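You operate a simulated robot arm through the tools that you are given. There is no shell and no other tool.

You are at the controls of a simulated robot arm. One attempt, no reset.

Task
Wipe the smudge off the screen with the grey cloth.
Fine: switch the monitor off before you wipe and on again after. The cloth goes back. What is to be rubbed or washed off counts as gone when no trace of it is left.

It is judged by the outcome, as a careful person would: the job done as asked, and still so three seconds after it is handed in. It fails if anything else is knocked over, pushed out of place, dropped, spilled or broken. Flat cloth is picked up by pressing the open fingertips on it (5 to 10 N) and closing them slowly along it; thin cloth reads only 2 to 8 mm in the jaws.

Robot
A 7-joint arm with a two-finger parallel gripper, fixed in place. Base frame: the origin is at the foot of the arm, x ahead of it, y to its left, z up; the work surface is at about z = 0.73. Readings come in m, degrees, newtons and seconds.
With the tool pointing down near the work surface it reaches from about 0.18 to 0.74 m from the base axis. Its first joint turns from -166.0 to 166.0 degrees. Payload 1.57 kg.
The TCP is the grasp point between the finger pads, 0.03 m short of the fingertips. In the tool frame z runs along the fingers and y along their closing line. The gripper opens to 0.11 m. The fingers are 0.024 m wide and 0.012 m thick; the gripper's body (0.048 by 0.112 m) begins 0.078 m behind the TCP.
Orientation is that of the tool frame in the base frame, as a unit quaternion [w, x, y, z]. With the fingers straight down and closing along the base's y, the tool's x points along the base's -x, its y along +y and its z along -z.

Tools
- The arm moves only by the tool step_arm. Its argument "rows" is one flat list of numbers, 7 for each row, row after row: the shift along the tool's x, y, z in m, then the turn, a rotation vector about the tool's x, y, z in degrees, then the closure, from 0 (fully open) to 1 (shut). In form: [dx, dy, dz, wx, wy, wz, jaw, dx, dy, dz, wx, wy, wz, jaw, ...]. A call has 1 to 20 rows; each row is the pose to reach, as a shift and turn from the pose commanded when the call began, along the tool's axes at that moment. Each row takes 0.2 s and may step no farther than 0.05 m and 8.6 degrees from the row before; otherwise, or with a gripper value out of range, the whole call is refused. A pose out of reach is approached as far as the arm can. The call stops where the force on the tool passes 50 N (or 10 N more than at its start, if that is more) or the arm is blocked; 0.2 s more then pass. The fingers move at their own pace (about 0.045 m/s each) and stop on an object; they squeeze with about 43 N. The grip force told is the motor's: it shows also when the fingers shut on nothing. Time passes only in rows, and 0.2 s behind the last, so rows that repeat a pose let the fingers close. It gives the time, the measured TCP pose, the force on the tool (base axes), the opening and the grip force at its end, in the units of the frame above (readings bear some noise), with the torque about the TCP (base axes, N m) and any sound that the robot's microphone picked up.
- Cameras (640 x 400 px; columns grow to the right, rows downward): "scene" is fixed at [0.0506, -0.4994, 1.4348]; the picture's right is [0.18, -0.98, 0.00], its down [-0.74, -0.14, -0.66] and it looks along [0.65, 0.12, -0.75] (base axes); focal length 214 px, centre (320, 200). "wrist" rides on the gripper at [0.07, 0.016, -0.141] in the tool frame; the picture's right is [-0.23, 0.97, 0.00], its down [-0.86, -0.20, -0.48] and it looks along [-0.47, -0.11, 0.88] (tool axes); focal length 222 px, centre (320, 200). There is no depth. A picture from a camera that has moved, and an enlarged one, comes with that camera's place and axes in the base frame and with its lens.
- capture(camera): a new picture of that camera. It takes no simulated time.
- raise_lower(by): slides the trunk up (or, below 0, down) by that many m; the arm rides with it, the base frame stays. It gives what a move gives, with no picture.
- enlarge(camera, box): a new picture of the part [left, top, right, bottom] of that camera's present view, enlarged. It takes no simulated time.
- close_job(): hands the job in; it is judged then, once.

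Nothing tells you positions but the pictures and the camera data. Unless the task says otherwise, let go and move clear before handing in.

The tools are called after "Request:" as a command line: name --argument value ..., lists and objects as JSON in quotes. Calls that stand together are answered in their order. step_arm: Moves the arm, as the interface text tells. Its arguments: {"type":"object","properties":{"rows":{"type":"array"}},"required":["rows"]} The other tools are called the same way: raise_lower (by) slides the trunk up or down; capture (camera) takes a picture; enlarge (camera, box) takes an enlarged picture of a part of a camera's view; close_job () hands the job in.

At the start:

```text
time: 0.0
tool_pos: [0.4209, -0.1673, 1.2134]
tcp_rot: [0.0, 0.0, 1.0, 0.0]
wrist_force: [0.1, 0.3, -0.2]
ft_torque: [-0.01, 0.03, 0.04]
grip_width: 0.1099
grasp_force: 0.0
trunk travel left (down, up): [-0.525, 0.065]
```

scene: 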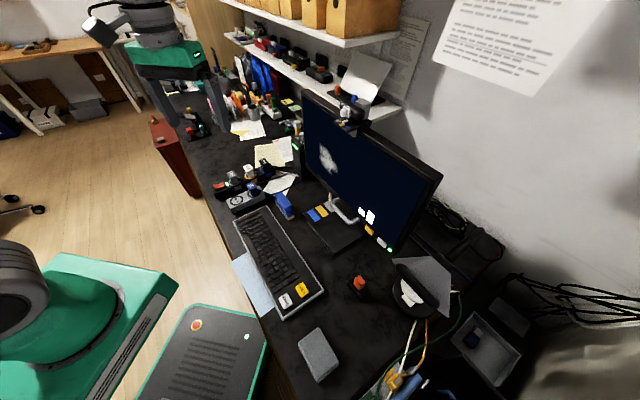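
wrist: 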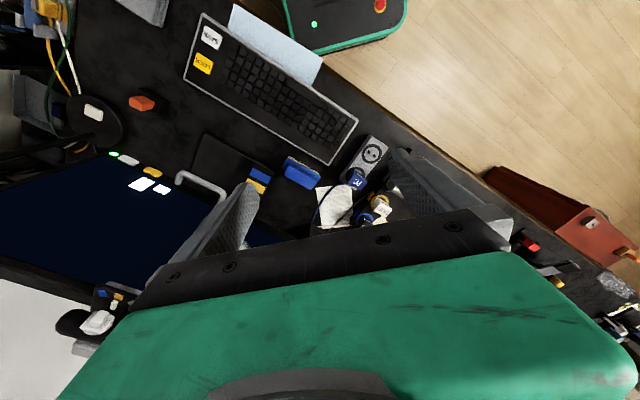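

I see a monitor with a whitish smudge on its left half, a keyboard, a grey cloth (maybe the folded grey piece near the bottom) and a light blue cloth under the keyboard. I'll look closer before moving.

Request:
enlarge --camera "scene" --box '[280, 80, 460, 260]'

Request:
enlarge --camera "scene" --box '[220, 200, 460, 400]'

Request:
enlarge --camera "scene" --box '[140, 60, 340, 220]'

Request:
enlarge --camera "wrist" --box '[0, 0, 320, 200]'

```text
2.22 times, centred on (370, 170) of scene
camera zoom: at [0.0506, -0.4994, 1.4348], right [0.18, -0.98, 0.0], down [-0.74, -0.14, -0.66], along [0.65, 0.12, -0.75], focal length 477 px, centre (209, 267)
```

zoom: 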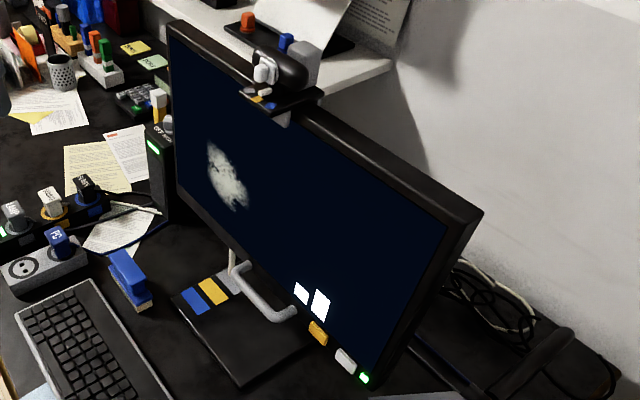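

```text
2.00 times, centred on (340, 300) of scene
camera zoom: at [0.0506, -0.4994, 1.4348], right [0.18, -0.98, 0.0], down [-0.74, -0.14, -0.66], along [0.65, 0.12, -0.75], focal length 429 px, centre (280, 0)
```

zoom: 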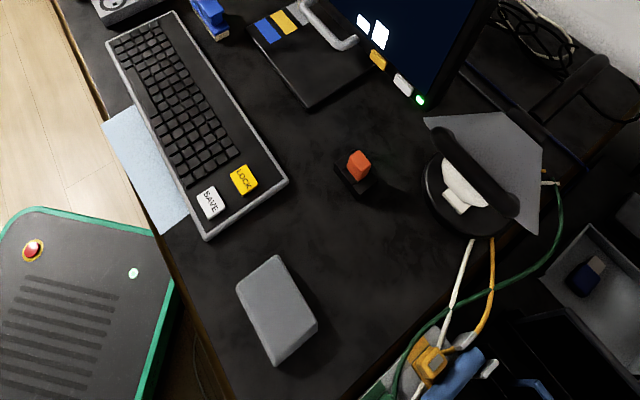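

```text
2.50 times, centred on (240, 140) of scene
camera zoom: at [0.0506, -0.4994, 1.4348], right [0.18, -0.98, 0.0], down [-0.74, -0.14, -0.66], along [0.65, 0.12, -0.75], focal length 536 px, centre (520, 350)
```

zoom: 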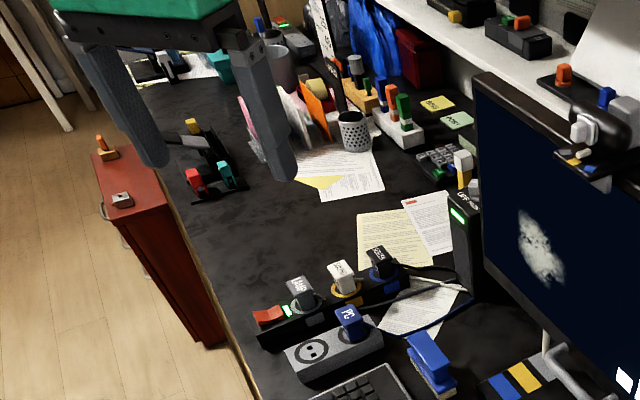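

```text
2.00 times, centred on (160, 100) of wrist
camera zoom: at [0.3498, -0.1499, 1.3562], right [0.23, 0.97, 0.0], down [0.86, -0.2, 0.48], along [0.47, -0.11, -0.88], focal length 444 px, centre (640, 400)
```

zoom: 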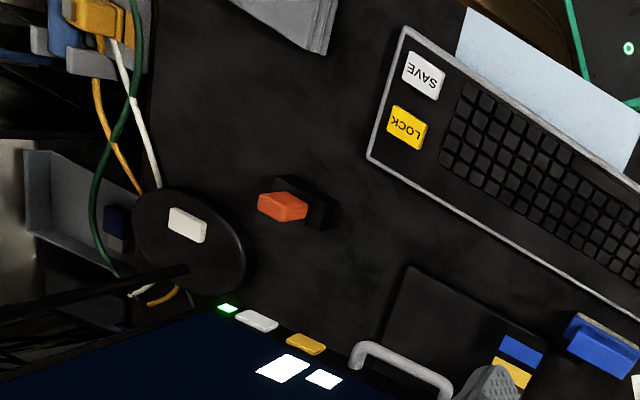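

The monitor's lower right edge has an amber button, a white button and a green LED. I need sharper views of those, of the grey folded item and of the grey shape by the lamp.

Request:
enlarge --camera "scene" --box '[340, 200, 410, 260]'

Request:
enlarge --camera "scene" --box '[280, 310, 360, 390]'

Request:
enlarge --camera "scene" --box '[380, 240, 470, 330]'

Request:
enlarge --camera "scene" --box '[220, 230, 300, 320]'

Request:
enlarge --camera "wrist" --box '[90, 140, 190, 210]'

Request:
enlarge --camera "scene" --box '[300, 80, 400, 150]'

```text
6.67 times, centred on (375, 230) of scene
camera zoom: at [0.0506, -0.4994, 1.4348], right [0.18, -0.98, 0.0], down [-0.74, -0.14, -0.66], along [0.65, 0.12, -0.75], focal length 1430 px, centre (-47, 0)
```

zoom: 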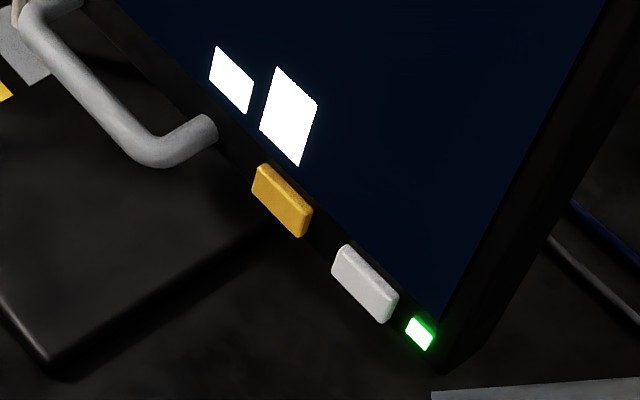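

```text
5.00 times, centred on (320, 350) of scene
camera zoom: at [0.0506, -0.4994, 1.4348], right [0.18, -0.98, 0.0], down [-0.74, -0.14, -0.66], along [0.65, 0.12, -0.75], focal length 1072 px, centre (320, -550)
```

zoom: 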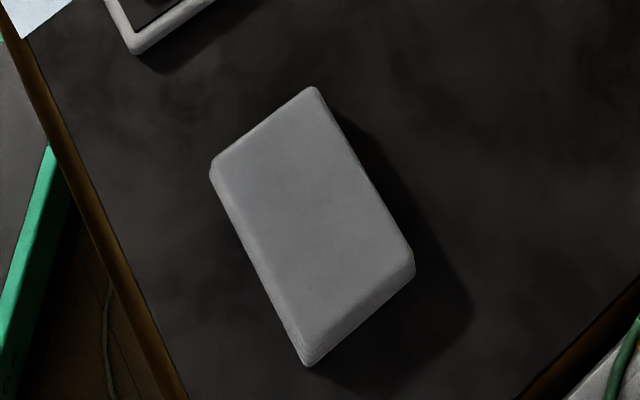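

```text
4.44 times, centred on (425, 285) of scene
camera zoom: at [0.0506, -0.4994, 1.4348], right [0.18, -0.98, 0.0], down [-0.74, -0.14, -0.66], along [0.65, 0.12, -0.75], focal length 953 px, centre (-147, -178)
```

zoom: 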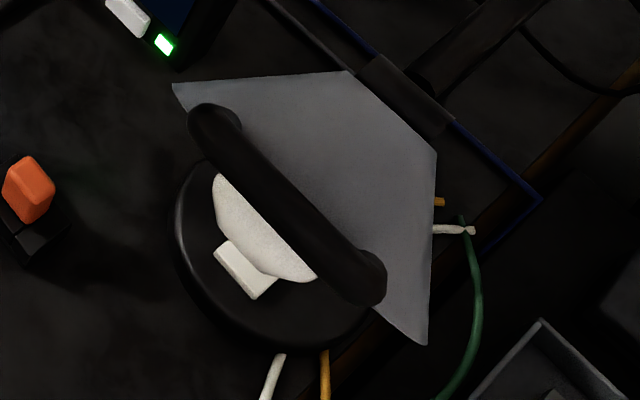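

```text
4.44 times, centred on (260, 275) of scene
camera zoom: at [0.0506, -0.4994, 1.4348], right [0.18, -0.98, 0.0], down [-0.74, -0.14, -0.66], along [0.65, 0.12, -0.75], focal length 953 px, centre (587, -133)
```

zoom: 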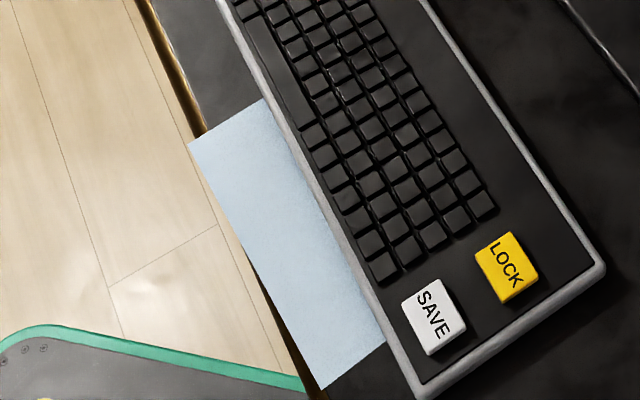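

```text
5.71 times, centred on (140, 175) of wrist
camera zoom: at [0.3498, -0.1499, 1.3562], right [0.23, 0.97, 0.0], down [0.86, -0.2, 0.48], along [0.47, -0.11, -0.88], focal length 1269 px, centre (1349, 343)
```

zoom: 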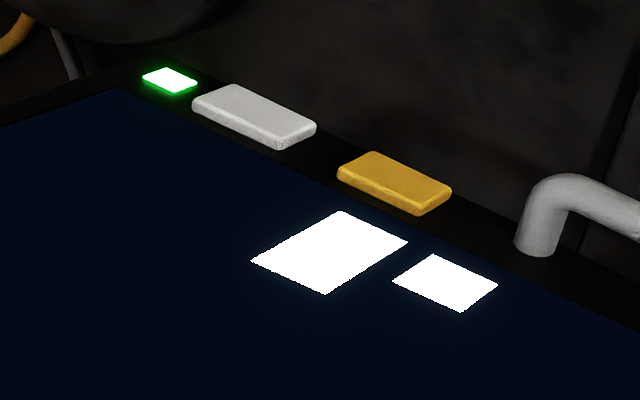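

```text
5.71 times, centred on (350, 115) of scene
camera zoom: at [0.0506, -0.4994, 1.4348], right [0.18, -0.98, 0.0], down [-0.74, -0.14, -0.66], along [0.65, 0.12, -0.75], focal length 1226 px, centre (149, 686)
```

zoom: 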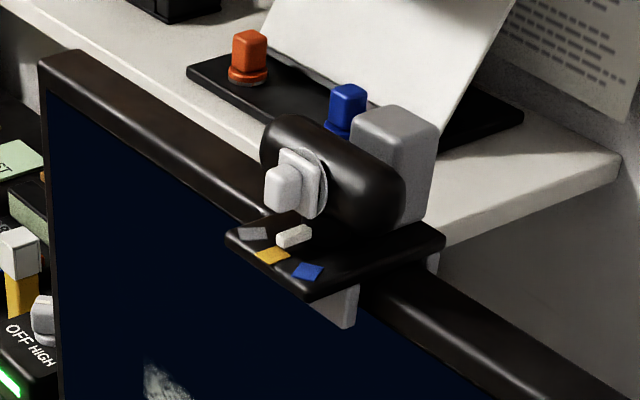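

The folded grey pad on the desk at about (0.11, -0.485) is the cloth. The monitor stands upright, running from about (0.40, -0.64) to (0.705, -0.32) and facing (-0.7, 0.7). I'll turn the gripper towards it to look at the buttons up close.

Request:
step_arm --rows '[0.01, -0.0247, 0.0267, 0, 0, 7.37, 0, 0.02, -0.0493, 0.0533, 0, 0, 14.73, 0, 0.03, -0.074, 0.08, 0, 0, 22.1, 0, 0.04, -0.0987, 0.1067, 0, 0, 29.47, 0, 0.05, -0.1233, 0.1333, 0, 0, 36.83, 0, 0.06, -0.148, 0.16, 0, 0, 44.2, 0]'

Request:
step_arm --rows '[0, 0, 0, 0, -7.5, 0, 0, 0, 0, 0, 0, -15, 0, 0, 0, 0, 0, 0, -22.5, 0, 0, 0, 0, 0, 0, -30, 0, 0, 0, 0, 0, 0, -37.5, 0, 0, 0, 0, 0, 0, -45, 0, 0]'

Request:
capture --camera "wrist"

Request:
capture --camera "scene"

```text
time: 1.4
tool_pos: [0.3567, -0.3139, 1.0545]
tcp_rot: [0.0, 0.377, 0.926, 0.0]
wrist_force: [-0.1, 0.1, -0.2]
ft_torque: [0.0, 0.02, 0.01]
grip_width: 0.1098
grasp_force: 0.1
trunk travel left (down, up): [-0.525, 0.065]
```

```text
time: 3.0
tool_pos: [0.3578, -0.3074, 1.0167]
tcp_rot: [0.321, 0.352, 0.87, -0.126]
wrist_force: [0.5, -0.3, 0.0]
ft_torque: [0.0, 0.01, -0.01]
grip_width: 0.1102
grasp_force: 0.0
trunk travel left (down, up): [-0.525, 0.065]
stopped in row 6: the arm was blocked; the commanded pose is now the measured one
```

```text
taken
camera wrist: at [0.263, -0.1954, 1.0813], right [0.8, 0.58, 0.15], down [0.1, -0.39, 0.92], along [0.59, -0.72, -0.37], focal length 222 px, centre (320, 200)
```

wrist: 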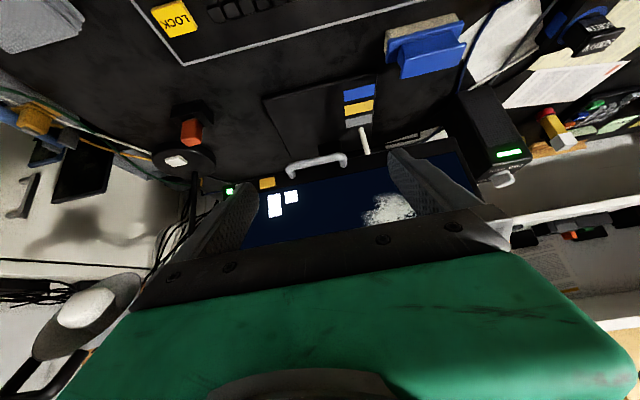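

```text
taken
```

scene: 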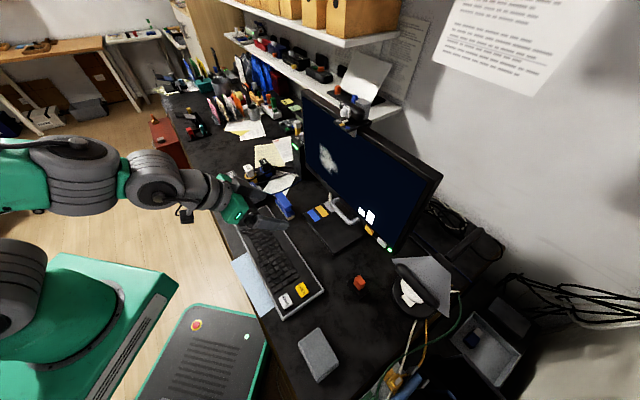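

The pitch stopped short, probably at a joint limit because the shoulder is high and the wrist is close in. Nothing was touched. I'll lift the arm outward and lower the trunk, so the tool can point level at the screen.

Request:
step_arm --rows '[-0.0366, 0, -0.0213, 0, 0, 0, 0, -0.0732, 0, -0.0427, 0, 0, 0, 0, -0.1098, 0, -0.064, 0, 0, 0, 0, -0.1464, 0, -0.0854, 0, 0, 0, 0, -0.183, 0, -0.1067, 0, 0, 0, 0]'

Request:
raise_lower --by -0.2

Request:
capture --camera "scene"

Request:
capture --camera "wrist"

```text
time: 4.2
tool_pos: [0.4076, -0.3569, 1.2162]
tcp_rot: [0.319, 0.352, 0.871, -0.125]
wrist_force: [0.3, 0.6, 0.4]
ft_torque: [-0.01, -0.02, 0.0]
grip_width: 0.1099
grasp_force: 0.1
trunk travel left (down, up): [-0.525, 0.065]
```

```text
time: 6.4
tool_pos: [0.4089, -0.3559, 1.0163]
tcp_rot: [0.32, 0.352, 0.871, -0.126]
wrist_force: [-0.5, 0.7, -0.6]
ft_torque: [-0.01, 0.0, -0.01]
grip_width: 0.11
grasp_force: 0.1
trunk travel left (down, up): [-0.325, 0.265]
```

```text
taken
```

scene: 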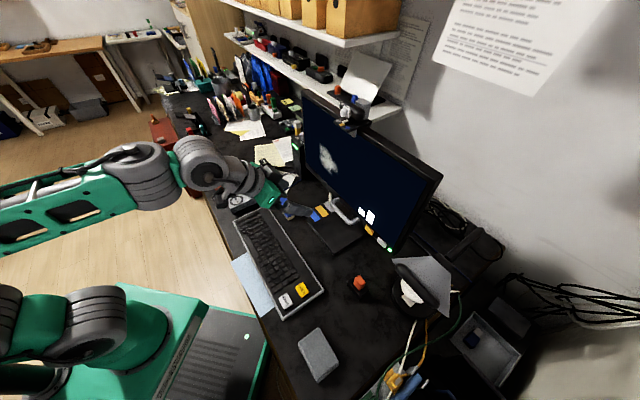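

```text
taken
camera wrist: at [0.3144, -0.2441, 1.08], right [0.8, 0.58, 0.15], down [0.11, -0.39, 0.92], along [0.59, -0.72, -0.37], focal length 222 px, centre (320, 200)
```

wrist: 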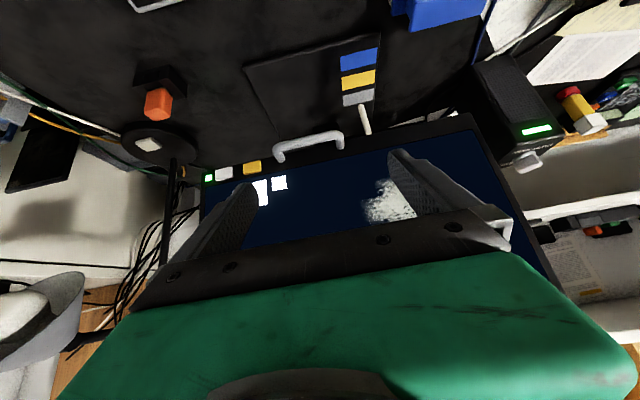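

The trunk is lower now, and the arm has room in front of the screen. Next I'll pitch the tool up towards horizontal.

Request:
step_arm --rows '[0, 0, 0, 0, -7, 0, 0, 0, 0, 0, 0, -14, 0, 0, 0, 0, 0, 0, -21, 0, 0, 0, 0, 0, 0, -28, 0, 0, 0, 0, 0, 0, -35, 0, 0, 0, 0, 0, 0, -42, 0, 0, 0, 0, 0, 0, -49.4, 0, 0]'

Request:
capture --camera "scene"

Request:
capture --camera "wrist"

```text
time: 8.0
tool_pos: [0.4075, -0.358, 1.0173]
tcp_rot: [0.656, 0.266, 0.657, -0.261]
wrist_force: [-0.1, 0.5, -0.5]
ft_torque: [-0.01, -0.02, 0.0]
grip_width: 0.11
grasp_force: 0.0
trunk travel left (down, up): [-0.325, 0.265]
```

```text
taken
```

scene: 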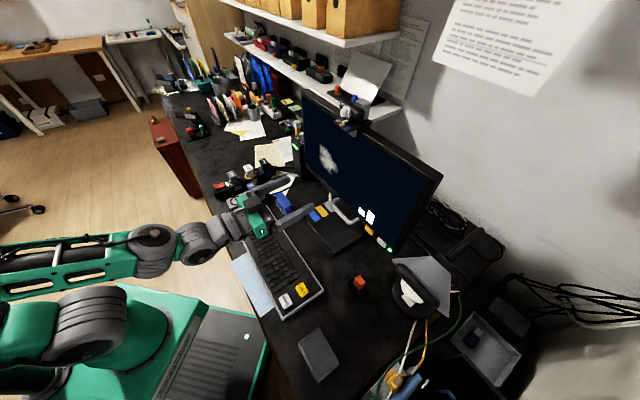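

```text
taken
camera wrist: at [0.3166, -0.2458, 0.9486], right [0.67, 0.7, 0.23], down [-0.49, 0.18, 0.86], along [0.56, -0.69, 0.46], focal length 222 px, centre (320, 200)
```

wrist: 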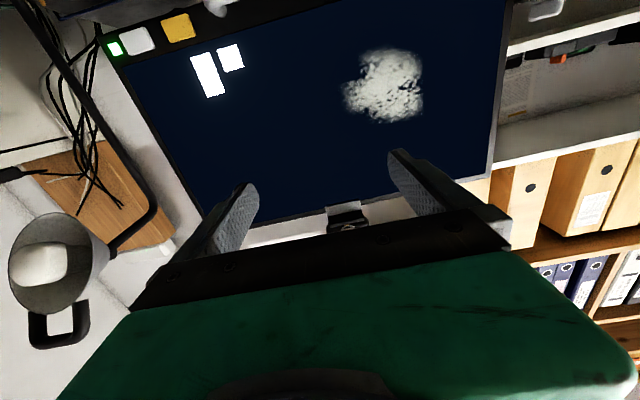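

The tool is now level and facing the screen. I'll zoom in on the buttons and the smudge.

Request:
enlarge --camera "wrist" --box '[90, 0, 250, 100]'

Request:
enlarge --camera "wrist" --box '[310, 20, 470, 140]'

Request:
enlarge --camera "scene" --box '[300, 120, 360, 190]'

```text
4.00 times, centred on (170, 50) of wrist
camera zoom: at [0.3166, -0.2458, 0.9486], right [0.67, 0.7, 0.23], down [-0.49, 0.18, 0.86], along [0.56, -0.69, 0.46], focal length 888 px, centre (920, 800)
```

zoom: 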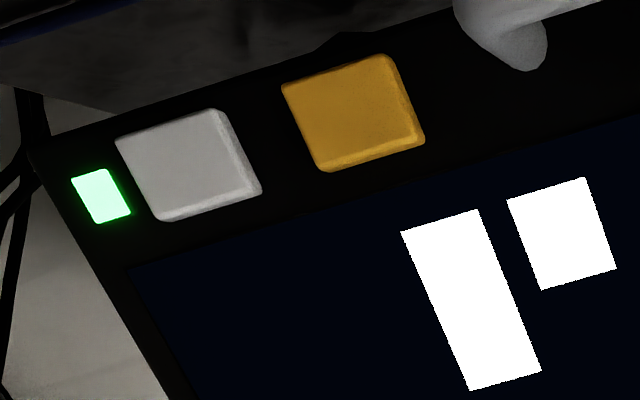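

```text
3.33 times, centred on (390, 80) of wrist
camera zoom: at [0.3166, -0.2458, 0.9486], right [0.67, 0.7, 0.23], down [-0.49, 0.18, 0.86], along [0.56, -0.69, 0.46], focal length 740 px, centre (87, 600)
```

zoom: 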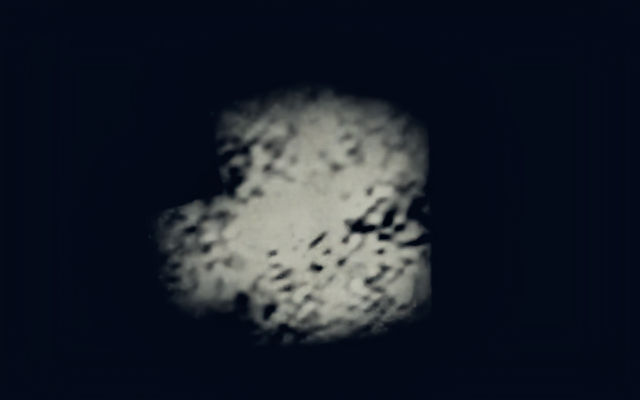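

```text
5.71 times, centred on (330, 155) of scene
camera zoom: at [0.0506, -0.4994, 1.4348], right [0.18, -0.98, 0.0], down [-0.74, -0.14, -0.66], along [0.65, 0.12, -0.75], focal length 1226 px, centre (263, 457)
```

zoom: 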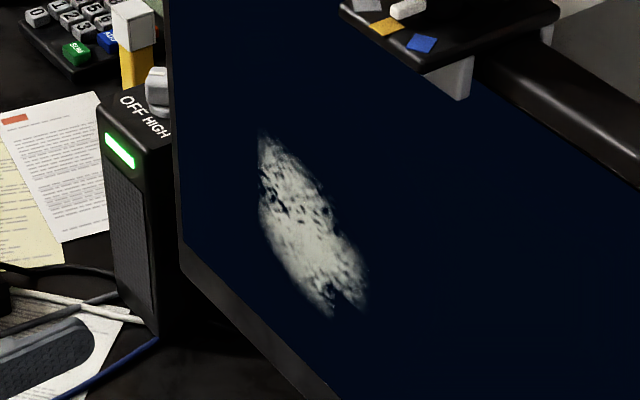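

The screen is lit and the smudge is clear. A white button sits next to the green LED, with an amber one beside it. White next to the power LED is the likely power switch, at about (0.409, -0.622, 0.86). I'll close the fingers and line up in front of it.

Request:
step_arm --rows '[0.022, -0.027, 0.01, 0, 0, 0, 1, 0.044, -0.054, 0.02, 0, 0, 0, 1, 0.066, -0.081, 0.03, 0, 0, 0, 1, 0.088, -0.108, 0.04, 0, 0, 0, 1, 0.11, -0.134, 0.05, 0, 0, 0, 1, 0.133, -0.161, 0.065, 0, 0, 0, 1, 0.155, -0.188, 0.08, 0, 0, 0, 1, 0.155, -0.188, 0.08, 0, 0, 0, 1]'

Request:
capture --camera "scene"

Request:
capture --camera "wrist"

```text
time: 9.8
tool_pos: [0.3372, -0.5448, 0.859]
tcp_rot: [0.655, 0.267, 0.658, -0.26]
wrist_force: [0.2, -0.8, 0.3]
ft_torque: [-0.01, -0.02, 0.0]
grip_width: 0.0
grasp_force: 21.1
trunk travel left (down, up): [-0.325, 0.265]
```

```text
taken
```

scene: 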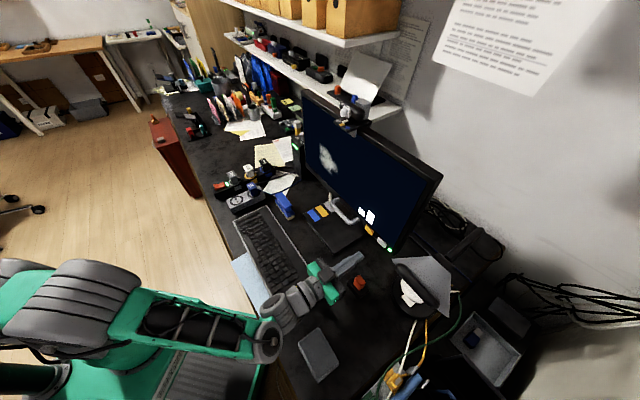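

```text
taken
camera wrist: at [0.2458, -0.4338, 0.7914], right [0.67, 0.7, 0.23], down [-0.48, 0.18, 0.86], along [0.56, -0.69, 0.46], focal length 222 px, centre (320, 200)
```

wrist: 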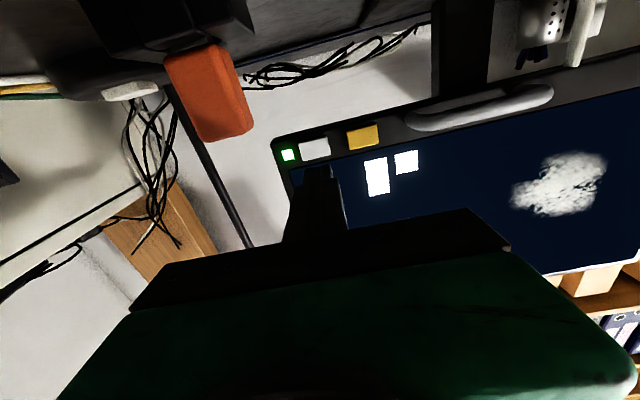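

The closed fingers are in front of the white button, and an orange-topped item sits just below the path. I'll tip the tool slightly downward for clearance and close in.

Request:
step_arm --rows '[-0.005, -0.003, 0.0, 0, 6, 0, 1, -0.009, -0.005, 0.0, 0, 12, 0, 1, -0.009, -0.005, 0.02, 0, 12, 0, 1, -0.009, -0.005, 0.045, 0, 12, 0, 1]'

Request:
capture --camera "wrist"

Request:
enlarge --camera "scene" --box '[310, 190, 430, 290]'

```text
time: 10.8
tool_pos: [0.3642, -0.581, 0.8698]
tcp_rot: [0.582, 0.293, 0.722, -0.231]
wrist_force: [-0.4, -0.5, 0.6]
ft_torque: [0.02, 0.04, -0.02]
grip_width: 0.0
grasp_force: 21.3
trunk travel left (down, up): [-0.325, 0.265]
```

```text
taken
camera wrist: at [0.2653, -0.4617, 0.8325], right [0.71, 0.67, 0.23], down [-0.35, 0.05, 0.94], along [0.61, -0.74, 0.27], focal length 222 px, centre (320, 200)
```

wrist: 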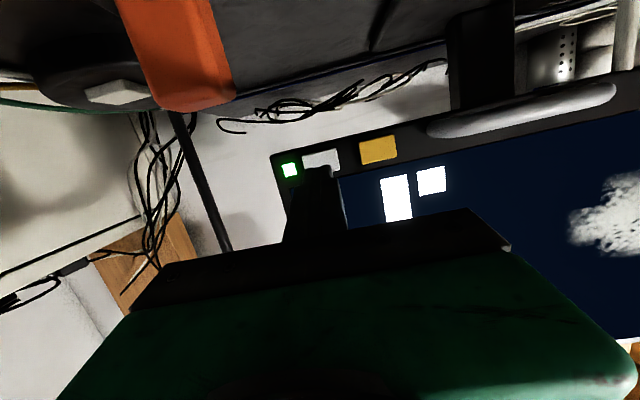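

```text
4.00 times, centred on (370, 240) of scene
camera zoom: at [0.0506, -0.4994, 1.4348], right [0.18, -0.98, 0.0], down [-0.74, -0.14, -0.66], along [0.65, 0.12, -0.75], focal length 858 px, centre (120, 40)
```

zoom: 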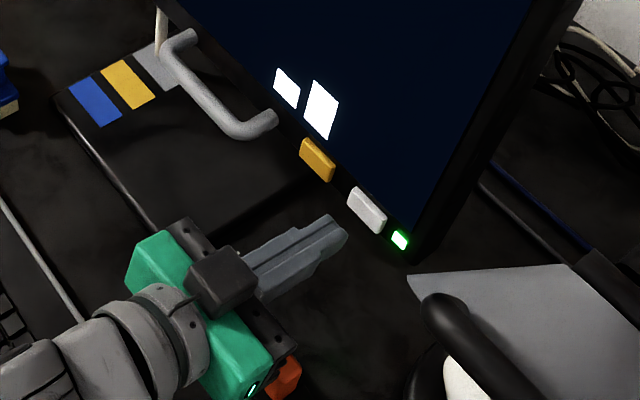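

The tip is lined up with the white button, about 3 cm away. I'll creep in and watch the force.

Request:
step_arm --rows '[-0.002, 0, 0.0098, 0, 0, 0, 1, -0.0036, 0, 0.0167, 0, 0, 0, 1, -0.0046, 0, 0.0216, 0, 0, 0, 1, -0.0052, 0, 0.0245, 0, 0, 0, 1]'

Request:
enlarge --camera "scene" --box '[330, 190, 430, 270]'

Request:
capture --camera "wrist"

```text
time: 11.8
tool_pos: [0.3836, -0.5965, 0.8677]
tcp_rot: [0.582, 0.293, 0.722, -0.231]
wrist_force: [0.0, 0.3, -0.4]
ft_torque: [0.0, -0.02, 0.01]
grip_width: 0.0001
grasp_force: 21.6
trunk travel left (down, up): [-0.325, 0.265]
```

```text
5.00 times, centred on (380, 230) of scene
camera zoom: at [0.0506, -0.4994, 1.4348], right [0.18, -0.98, 0.0], down [-0.74, -0.14, -0.66], along [0.65, 0.12, -0.75], focal length 1072 px, centre (20, 50)
```

zoom: 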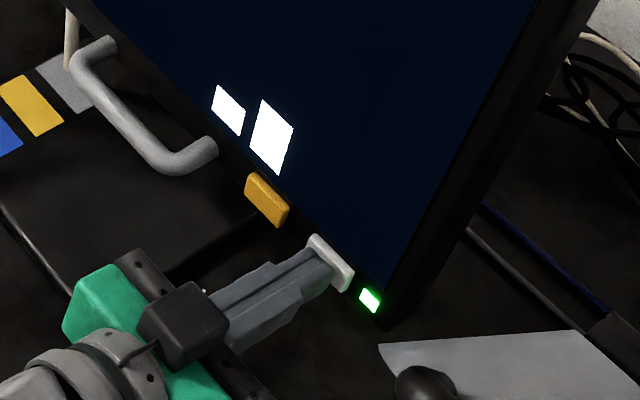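

```text
taken
camera wrist: at [0.2836, -0.479, 0.8319], right [0.71, 0.67, 0.23], down [-0.35, 0.05, 0.94], along [0.61, -0.74, 0.27], focal length 222 px, centre (320, 200)
```

wrist: 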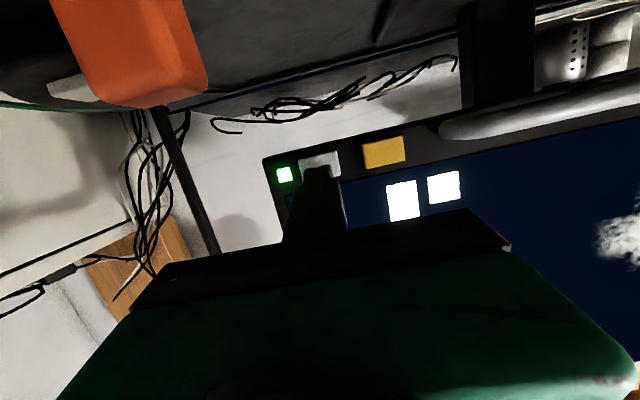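

The tip is nearly on the white button and well aligned. I'll press gently in small steps.

Request:
step_arm --rows '[-0.0004, 0, 0.002, 0, 0, 0, 1, -0.0008, 0, 0.004, 0, 0, 0, 1, -0.0012, 0, 0.006, 0, 0, 0, 1]'

Request:
enlarge --camera "scene" --box '[330, 190, 430, 270]'

```text
time: 12.6
tool_pos: [0.3881, -0.6026, 0.8685]
tcp_rot: [0.583, 0.293, 0.722, -0.232]
wrist_force: [-0.6, 0.7, 0.9]
ft_torque: [0.01, -0.03, 0.0]
grip_width: 0.0
grasp_force: 20.8
trunk travel left (down, up): [-0.325, 0.265]
```

```text
5.00 times, centred on (380, 230) of scene
camera zoom: at [0.0506, -0.4994, 1.4348], right [0.18, -0.98, 0.0], down [-0.74, -0.14, -0.66], along [0.65, 0.12, -0.75], focal length 1072 px, centre (20, 50)
```

zoom: 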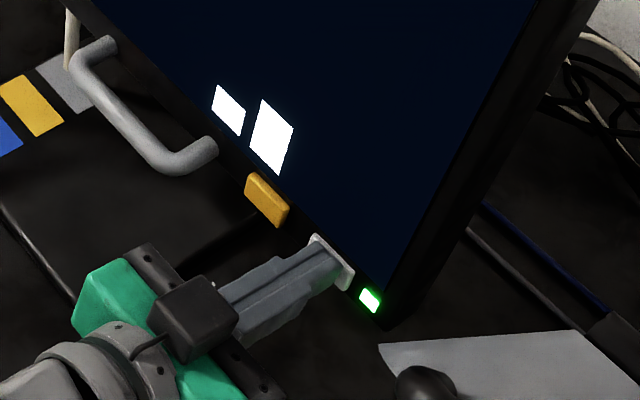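

Request:
step_arm --rows '[-0.0003, 0, 0.0015, 0, 0, 0, 1, -0.0006, 0, 0.003, 0, 0, 0, 1]'

Request:
enlarge --camera "scene" --box '[330, 190, 430, 270]'

```text
time: 13.2
tool_pos: [0.3899, -0.6036, 0.8673]
tcp_rot: [0.583, 0.293, 0.722, -0.231]
wrist_force: [-1.5, 0.3, 0.5]
ft_torque: [-0.04, 0.02, -0.04]
grip_width: 0.0
grasp_force: 21.8
trunk travel left (down, up): [-0.325, 0.265]
heard: click
```

```text
5.00 times, centred on (380, 230) of scene
camera zoom: at [0.0506, -0.4994, 1.4348], right [0.18, -0.98, 0.0], down [-0.74, -0.14, -0.66], along [0.65, 0.12, -0.75], focal length 1072 px, centre (20, 50)
```

zoom: 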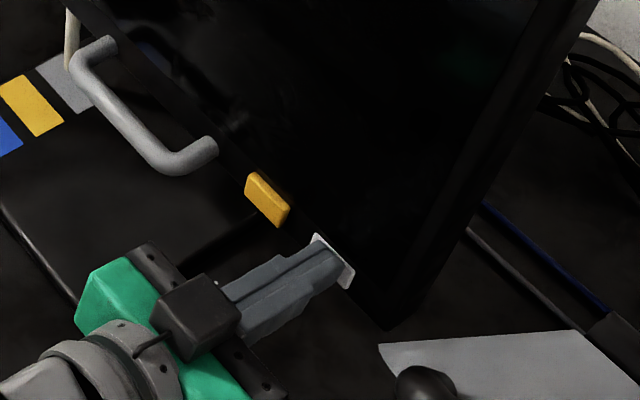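

The click turned the monitor off, so the white button is power. Pressing it took the TCP at about (0.390, -0.6035, 0.867). I'll retreat and rise, check that it stays off, then head for the cloth.

Request:
step_arm --rows '[0.004, 0, -0.02, 0, 0, 0, 1, 0.013, 0, -0.06, 0, 0, 0, 1, 0.021, 0, -0.098, 0, 0, 0, 1, 0.029, 0, -0.14, 0, 0, 0, 1, -0.011, 0, -0.15, 0, 0, 0, 1, -0.051, 0, -0.155, 0, 0, 0, 1, -0.091, 0, -0.16, 0, 0, 0, 1, -0.121, 0, -0.17, 0, 0, 0, 1]'

Request:
capture --camera "scene"

Request:
capture --camera "wrist"

```text
time: 15.0
tool_pos: [0.2839, -0.5038, 1.0186]
tcp_rot: [0.582, 0.293, 0.723, -0.23]
wrist_force: [-0.4, 0.5, 0.0]
ft_torque: [0.0, -0.03, -0.02]
grip_width: 0.0
grasp_force: 21.5
trunk travel left (down, up): [-0.325, 0.265]
```

```text
taken
```

scene: 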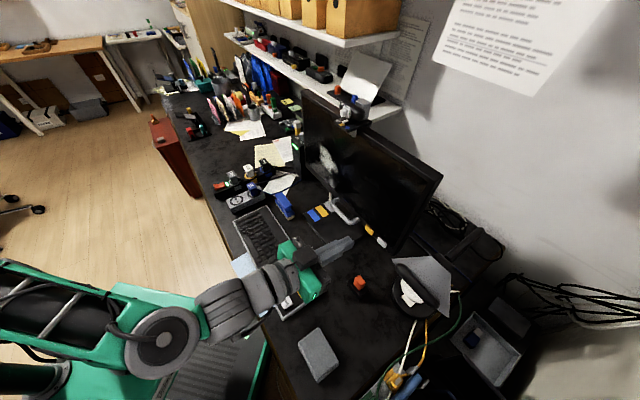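

```text
taken
camera wrist: at [0.1843, -0.3847, 0.9831], right [0.71, 0.67, 0.23], down [-0.35, 0.05, 0.94], along [0.61, -0.74, 0.27], focal length 222 px, centre (320, 200)
```

wrist: 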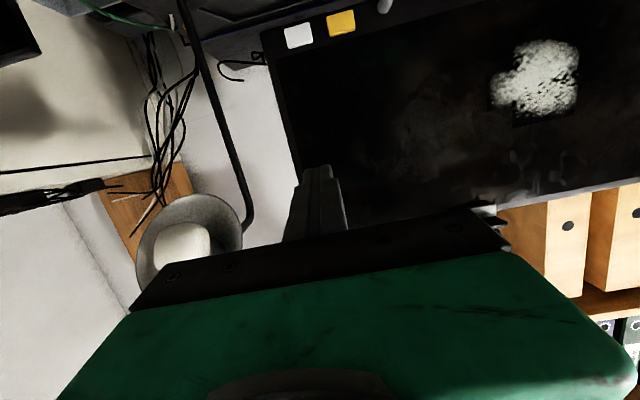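

The monitor is off, and the lamp head is at about (0.215, -0.656, 1.05), so I'll keep clear of it. Now I'll shift back a little, pitch the tool down and open the fingers.

Request:
step_arm --rows '[-0.02, 0, -0.026, 0, 0, 0, 0, -0.04, 0.001, -0.052, 0, 0, 0, 0, -0.04, 0.001, -0.052, 0, 7.76, 0, 0, -0.04, 0.001, -0.052, 0, 15.5, 0, 0, -0.04, 0.001, -0.052, 0, 23.3, 0, 0, -0.04, 0.001, -0.052, 0, 31, 0, 0, -0.04, 0.001, -0.052, 0, 38.8, 0, 0, -0.04, 0.001, -0.052, 0, 46.6, 0, 0, -0.04, 0.001, -0.052, 0, 54.3, 0, 0, -0.04, 0.001, -0.052, 0, 62.1, 0, 0, -0.04, 0.001, -0.052, 0, 69.8, 0, 0, -0.04, 0.001, -0.052, 0, 77.6, 0, 0]'

Request:
capture --camera "scene"

Request:
capture --camera "wrist"

```text
time: 17.6
tool_pos: [0.2372, -0.4969, 1.0569]
tcp_rot: [0.014, 0.374, 0.926, -0.044]
wrist_force: [-1.0, -0.1, 0.3]
ft_torque: [0.05, -0.06, 0.02]
grip_width: 0.1099
grasp_force: 0.1
out of reach, approached as far as the arm can: row 10, 11, 12
trunk travel left (down, up): [-0.325, 0.265]
```

```text
taken
```

scene: 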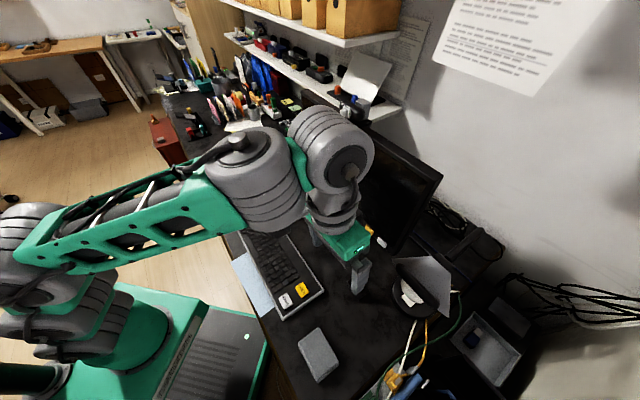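

```text
taken
camera wrist: at [0.1981, -0.4227, 1.193], right [0.84, 0.54, -0.06], down [0.48, -0.69, 0.54], along [0.25, -0.48, -0.84], focal length 222 px, centre (320, 200)
```

wrist: 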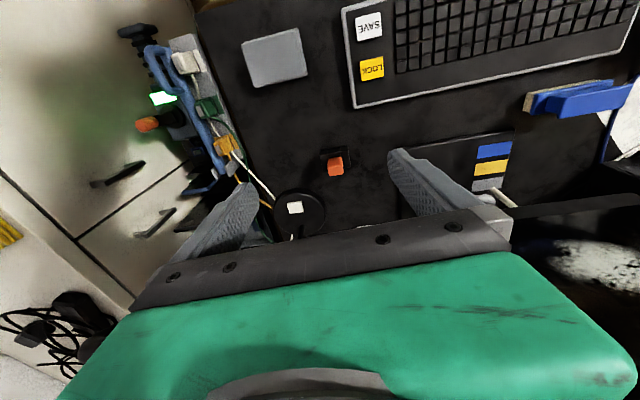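

The arm is above the desk with the tool nearly vertical, a little short of reach at this height. I'll move over the grey pad and lower, which should also settle the tilt, then look at it closely.

Request:
step_arm --rows '[0.016, -0.017, 0.023, 0, 0, 0, 0, 0.031, -0.035, 0.047, 0, 0, 0, 0, 0.047, -0.052, 0.07, 0, 0, 0, 0, 0.063, -0.069, 0.093, 0, 0, 0, 0, 0.078, -0.087, 0.117, 0, 0, 0, 0, 0.094, -0.104, 0.14, 0, 0, 0, 0]'

Request:
capture --camera "scene"

Request:
capture --camera "wrist"

```text
time: 19.0
tool_pos: [0.0944, -0.5151, 0.9198]
tcp_rot: [0.016, 0.375, 0.926, -0.046]
wrist_force: [-0.5, 0.3, 0.3]
ft_torque: [0.0, -0.02, 0.03]
grip_width: 0.1096
grasp_force: 0.0
trunk travel left (down, up): [-0.325, 0.265]
```

```text
taken
```

scene: 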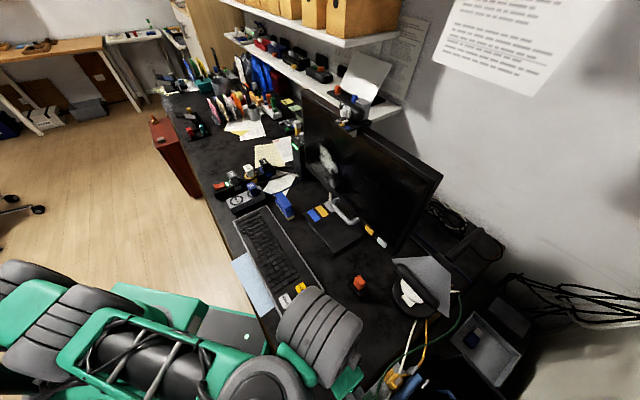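

```text
taken
camera wrist: at [0.0555, -0.441, 1.056], right [0.84, 0.54, -0.06], down [0.48, -0.69, 0.55], along [0.25, -0.49, -0.84], focal length 222 px, centre (320, 200)
```

wrist: 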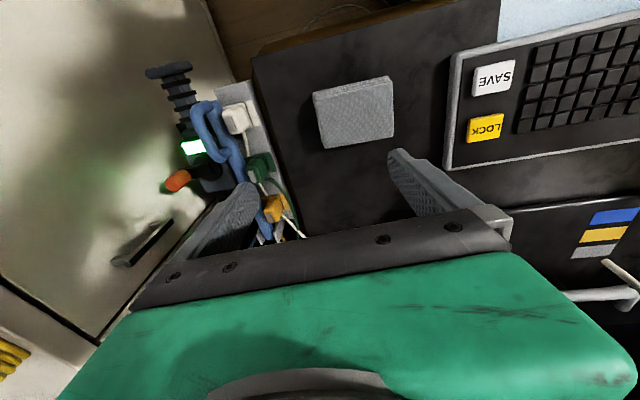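

The grey pad looks like a folded textile. I'll zoom in to localise it.

Request:
enlarge --camera "wrist" --box '[290, 60, 418, 160]'

Request:
enlarge --camera "wrist" --box '[140, 40, 320, 250]'

```text
4.00 times, centred on (354, 110) of wrist
camera zoom: at [0.0555, -0.441, 1.056], right [0.84, 0.54, -0.06], down [0.48, -0.69, 0.55], along [0.25, -0.49, -0.84], focal length 888 px, centre (184, 560)
```

zoom: 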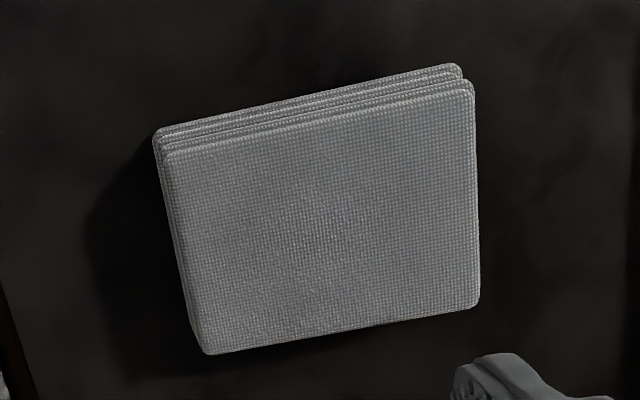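

```text
1.90 times, centred on (230, 145) of wrist
camera zoom: at [0.0555, -0.441, 1.056], right [0.84, 0.54, -0.06], down [0.48, -0.69, 0.55], along [0.25, -0.49, -0.84], focal length 423 px, centre (491, 305)
```

zoom: 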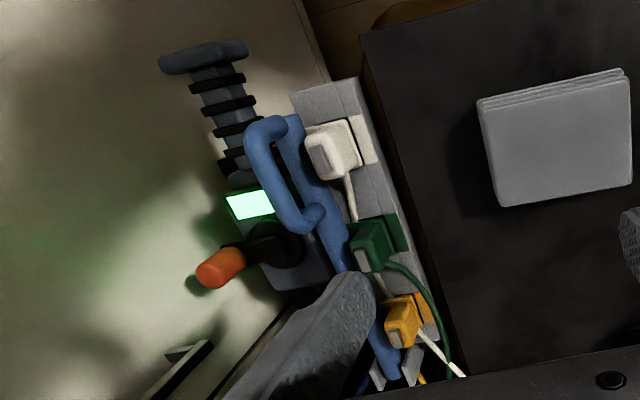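

The grey item is clearly a folded cloth, about 9 × 6.5 cm, centred near (0.116, -0.483), with its long side at about 44.5°. I'll straighten the tool and hover just above it.

Request:
step_arm --rows '[0.006, 0.022, 0.02, -2.1, 1.85, 0.75, 0, 0.0121, 0.0442, 0.04, -4.2, 3.7, 1.5, 0, 0.0121, 0.0442, 0.0815, -4.2, 3.7, 1.5, 0]'

Request:
capture --camera "wrist"

Request:
capture --camera "scene"

```text
time: 19.8
tool_pos: [0.116, -0.4854, 0.8361]
tcp_rot: [0.001, 0.388, 0.922, 0.001]
wrist_force: [0.4, 0.8, -0.5]
ft_torque: [-0.02, 0.0, 0.0]
grip_width: 0.1099
grasp_force: 0.1
trunk travel left (down, up): [-0.325, 0.265]
```

```text
taken
camera wrist: at [0.0783, -0.4234, 0.9791], right [0.86, 0.52, 0.0], down [0.45, -0.75, 0.48], along [0.25, -0.41, -0.88], focal length 222 px, centre (320, 200)
```

wrist: 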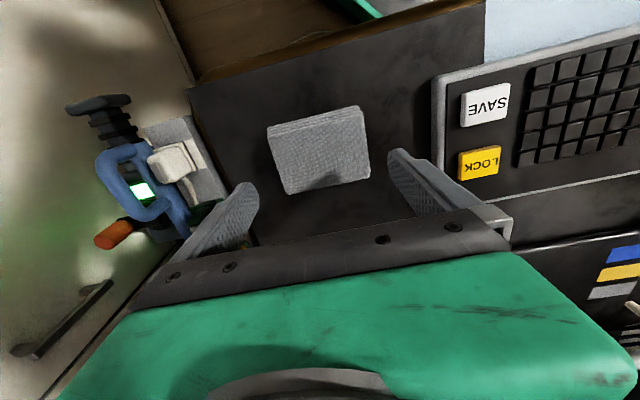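

```text
taken
```

scene: 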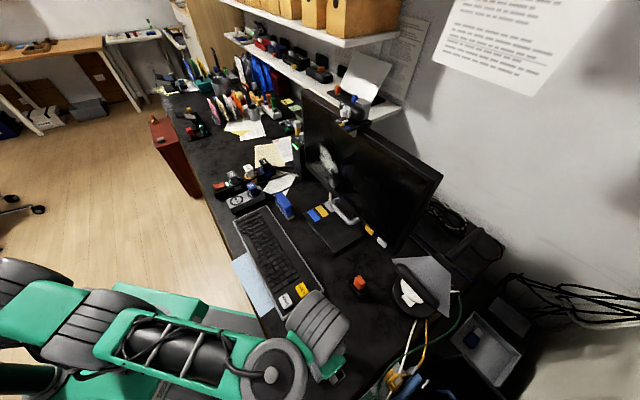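

Request:
enlarge --camera "wrist" --box '[240, 90, 400, 210]'

```text
3.33 times, centred on (320, 150) of wrist
camera zoom: at [0.0783, -0.4234, 0.9791], right [0.86, 0.52, 0.0], down [0.45, -0.75, 0.48], along [0.25, -0.41, -0.88], focal length 740 px, centre (320, 367)
```

zoom: 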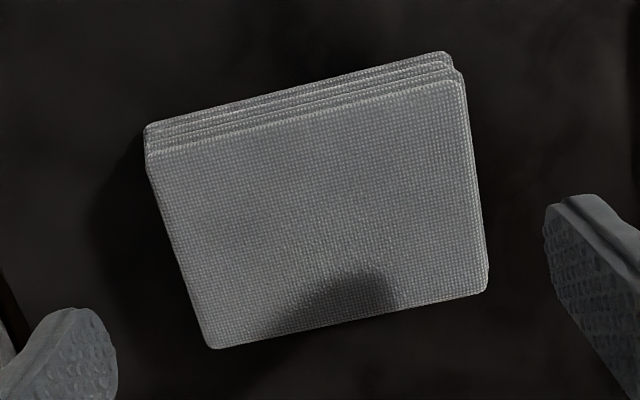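

The TCP is within 2 mm of the cloth's centre and the yaw matches. I'll lower so the fingertips straddle it, stopping first to check the clearance.

Request:
step_arm --rows '[0, 0.0015, 0.02, 0, 0, 0, 0, 0, 0.0015, 0.035, 0, 0, 0, 0, 0, 0.0015, 0.044, 0, 0, 0, 0]'

Request:
capture --camera "wrist"

Request:
enlarge --camera "scene" --box '[260, 290, 400, 400]'

```text
time: 20.6
tool_pos: [0.1173, -0.4841, 0.7895]
tcp_rot: [0.001, 0.388, 0.922, 0.0]
wrist_force: [-0.6, 0.6, -0.4]
ft_torque: [0.02, -0.04, -0.01]
grip_width: 0.1097
grasp_force: 0.0
out of reach, approached as far as the arm can: row 1, 2
trunk travel left (down, up): [-0.325, 0.265]
```

```text
taken
camera wrist: at [0.0781, -0.4228, 0.9326], right [0.86, 0.52, 0.0], down [0.45, -0.75, 0.48], along [0.25, -0.41, -0.88], focal length 222 px, centre (320, 200)
```

wrist: 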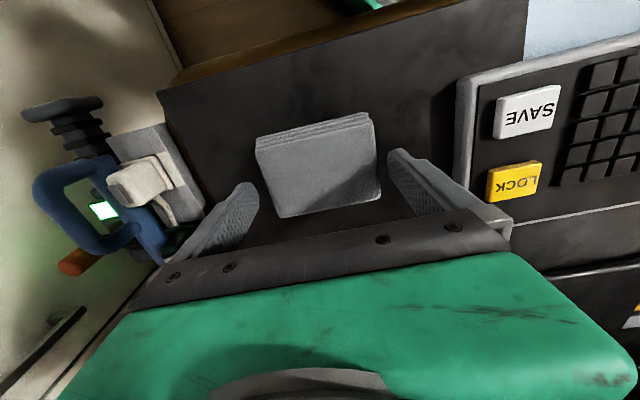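

```text
3.64 times, centred on (330, 345) of scene
camera zoom: at [0.0506, -0.4994, 1.4348], right [0.18, -0.98, 0.0], down [-0.74, -0.14, -0.66], along [0.65, 0.12, -0.75], focal length 780 px, centre (284, -327)
```

zoom: 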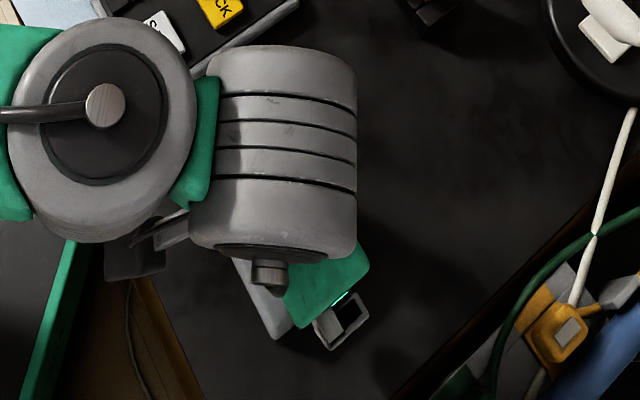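

The cloth lies centred between the fingers. I'll lower the last bit so about 1 cm of cloth stays below the tips, watching the force.

Request:
step_arm --rows '[0, 0, 0.006, 0, 0, 0, 0, 0, 0, 0.012, 0, 0, 0, 0, 0, 0, 0.018, 0, 0, 0, 0]'

Request:
enlarge --camera "wrist" --box '[200, 80, 440, 240]'

```text
time: 21.4
tool_pos: [0.1172, -0.4828, 0.7732]
tcp_rot: [-0.001, 0.388, 0.921, 0.001]
wrist_force: [0.3, 0.0, 0.0]
ft_torque: [-0.03, 0.03, -0.04]
grip_width: 0.1099
grasp_force: 0.0
trunk travel left (down, up): [-0.325, 0.265]
```

```text
2.50 times, centred on (320, 160) of wrist
camera zoom: at [0.0792, -0.4223, 0.916], right [0.86, 0.52, 0.0], down [0.45, -0.75, 0.48], along [0.25, -0.41, -0.88], focal length 555 px, centre (320, 300)
```

zoom: 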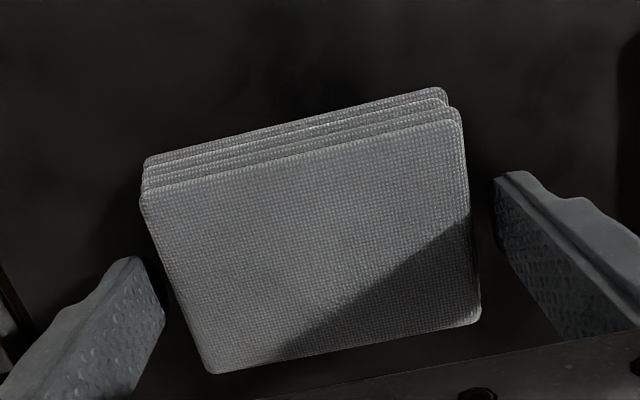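

The fingers straddle the cloth without touching it. I'll close them on it.

Request:
step_arm --rows '[0, 0, 0, 0, 0, 0, 0.1, 0, 0, 0, 0, 0, 0, 0.2, 0, 0, 0, 0, 0, 0, 0.3, 0, 0, 0, 0, 0, 0, 0.4, 0, 0, 0, 0, 0, 0, 0.6, 0, 0, 0, 0, 0, 0, 1, 0, 0, 0, 0, 0, 0, 1]'

Request:
enlarge --camera "wrist" --box '[200, 80, 440, 240]'

```text
time: 23.0
tool_pos: [0.1166, -0.4826, 0.7733]
tcp_rot: [0.0, 0.389, 0.921, 0.001]
wrist_force: [-1.0, -0.7, -0.3]
ft_torque: [0.04, 0.04, 0.01]
grip_width: 0.0989
grasp_force: 43.4
trunk travel left (down, up): [-0.325, 0.265]
```

```text
2.50 times, centred on (320, 160) of wrist
camera zoom: at [0.0792, -0.4224, 0.9162], right [0.86, 0.52, 0.0], down [0.45, -0.75, 0.48], along [0.25, -0.41, -0.88], focal length 555 px, centre (320, 300)
```

zoom: 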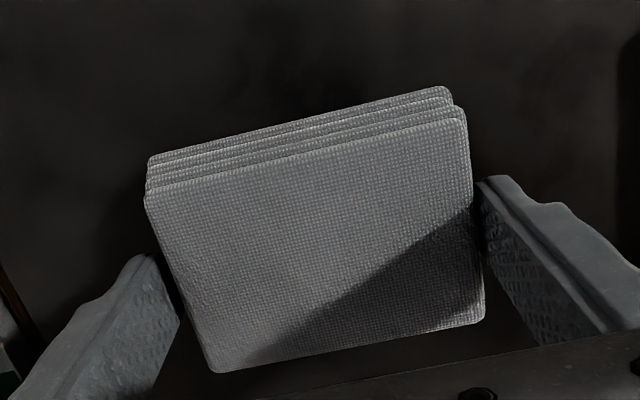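

The cloth is held at 98.9 mm and 43 N. I'll remember this pose (0.117, -0.483, 0.773) for putting it back, and lift gently.

Request:
step_arm --rows '[0, 0, -0.005, 0, 0, 0, 1, 0, 0, -0.015, 0, 0, 0, 1, 0, 0, -0.03, 0, 0, 0, 1, 0, 0, -0.05, 0, 0, 0, 1]'

Request:
capture --camera "wrist"

Request:
capture --camera "scene"

```text
time: 24.0
tool_pos: [0.1152, -0.4854, 0.8222]
tcp_rot: [-0.001, 0.388, 0.922, 0.001]
wrist_force: [0.4, 0.5, 0.1]
ft_torque: [0.01, 0.0, 0.0]
grip_width: 0.0988
grasp_force: 42.4
trunk travel left (down, up): [-0.325, 0.265]
```

```text
taken
camera wrist: at [0.0779, -0.4237, 0.9647], right [0.86, 0.52, 0.0], down [0.45, -0.75, 0.48], along [0.25, -0.41, -0.88], focal length 222 px, centre (320, 200)
```

wrist: 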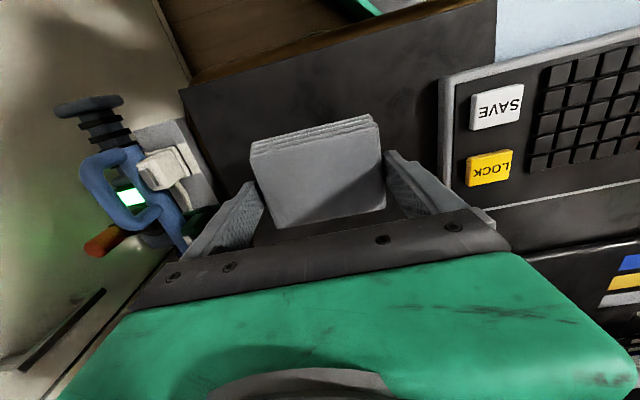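

```text
taken
```

scene: 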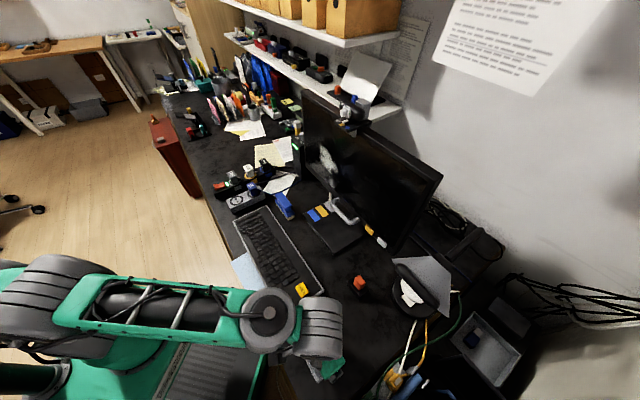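

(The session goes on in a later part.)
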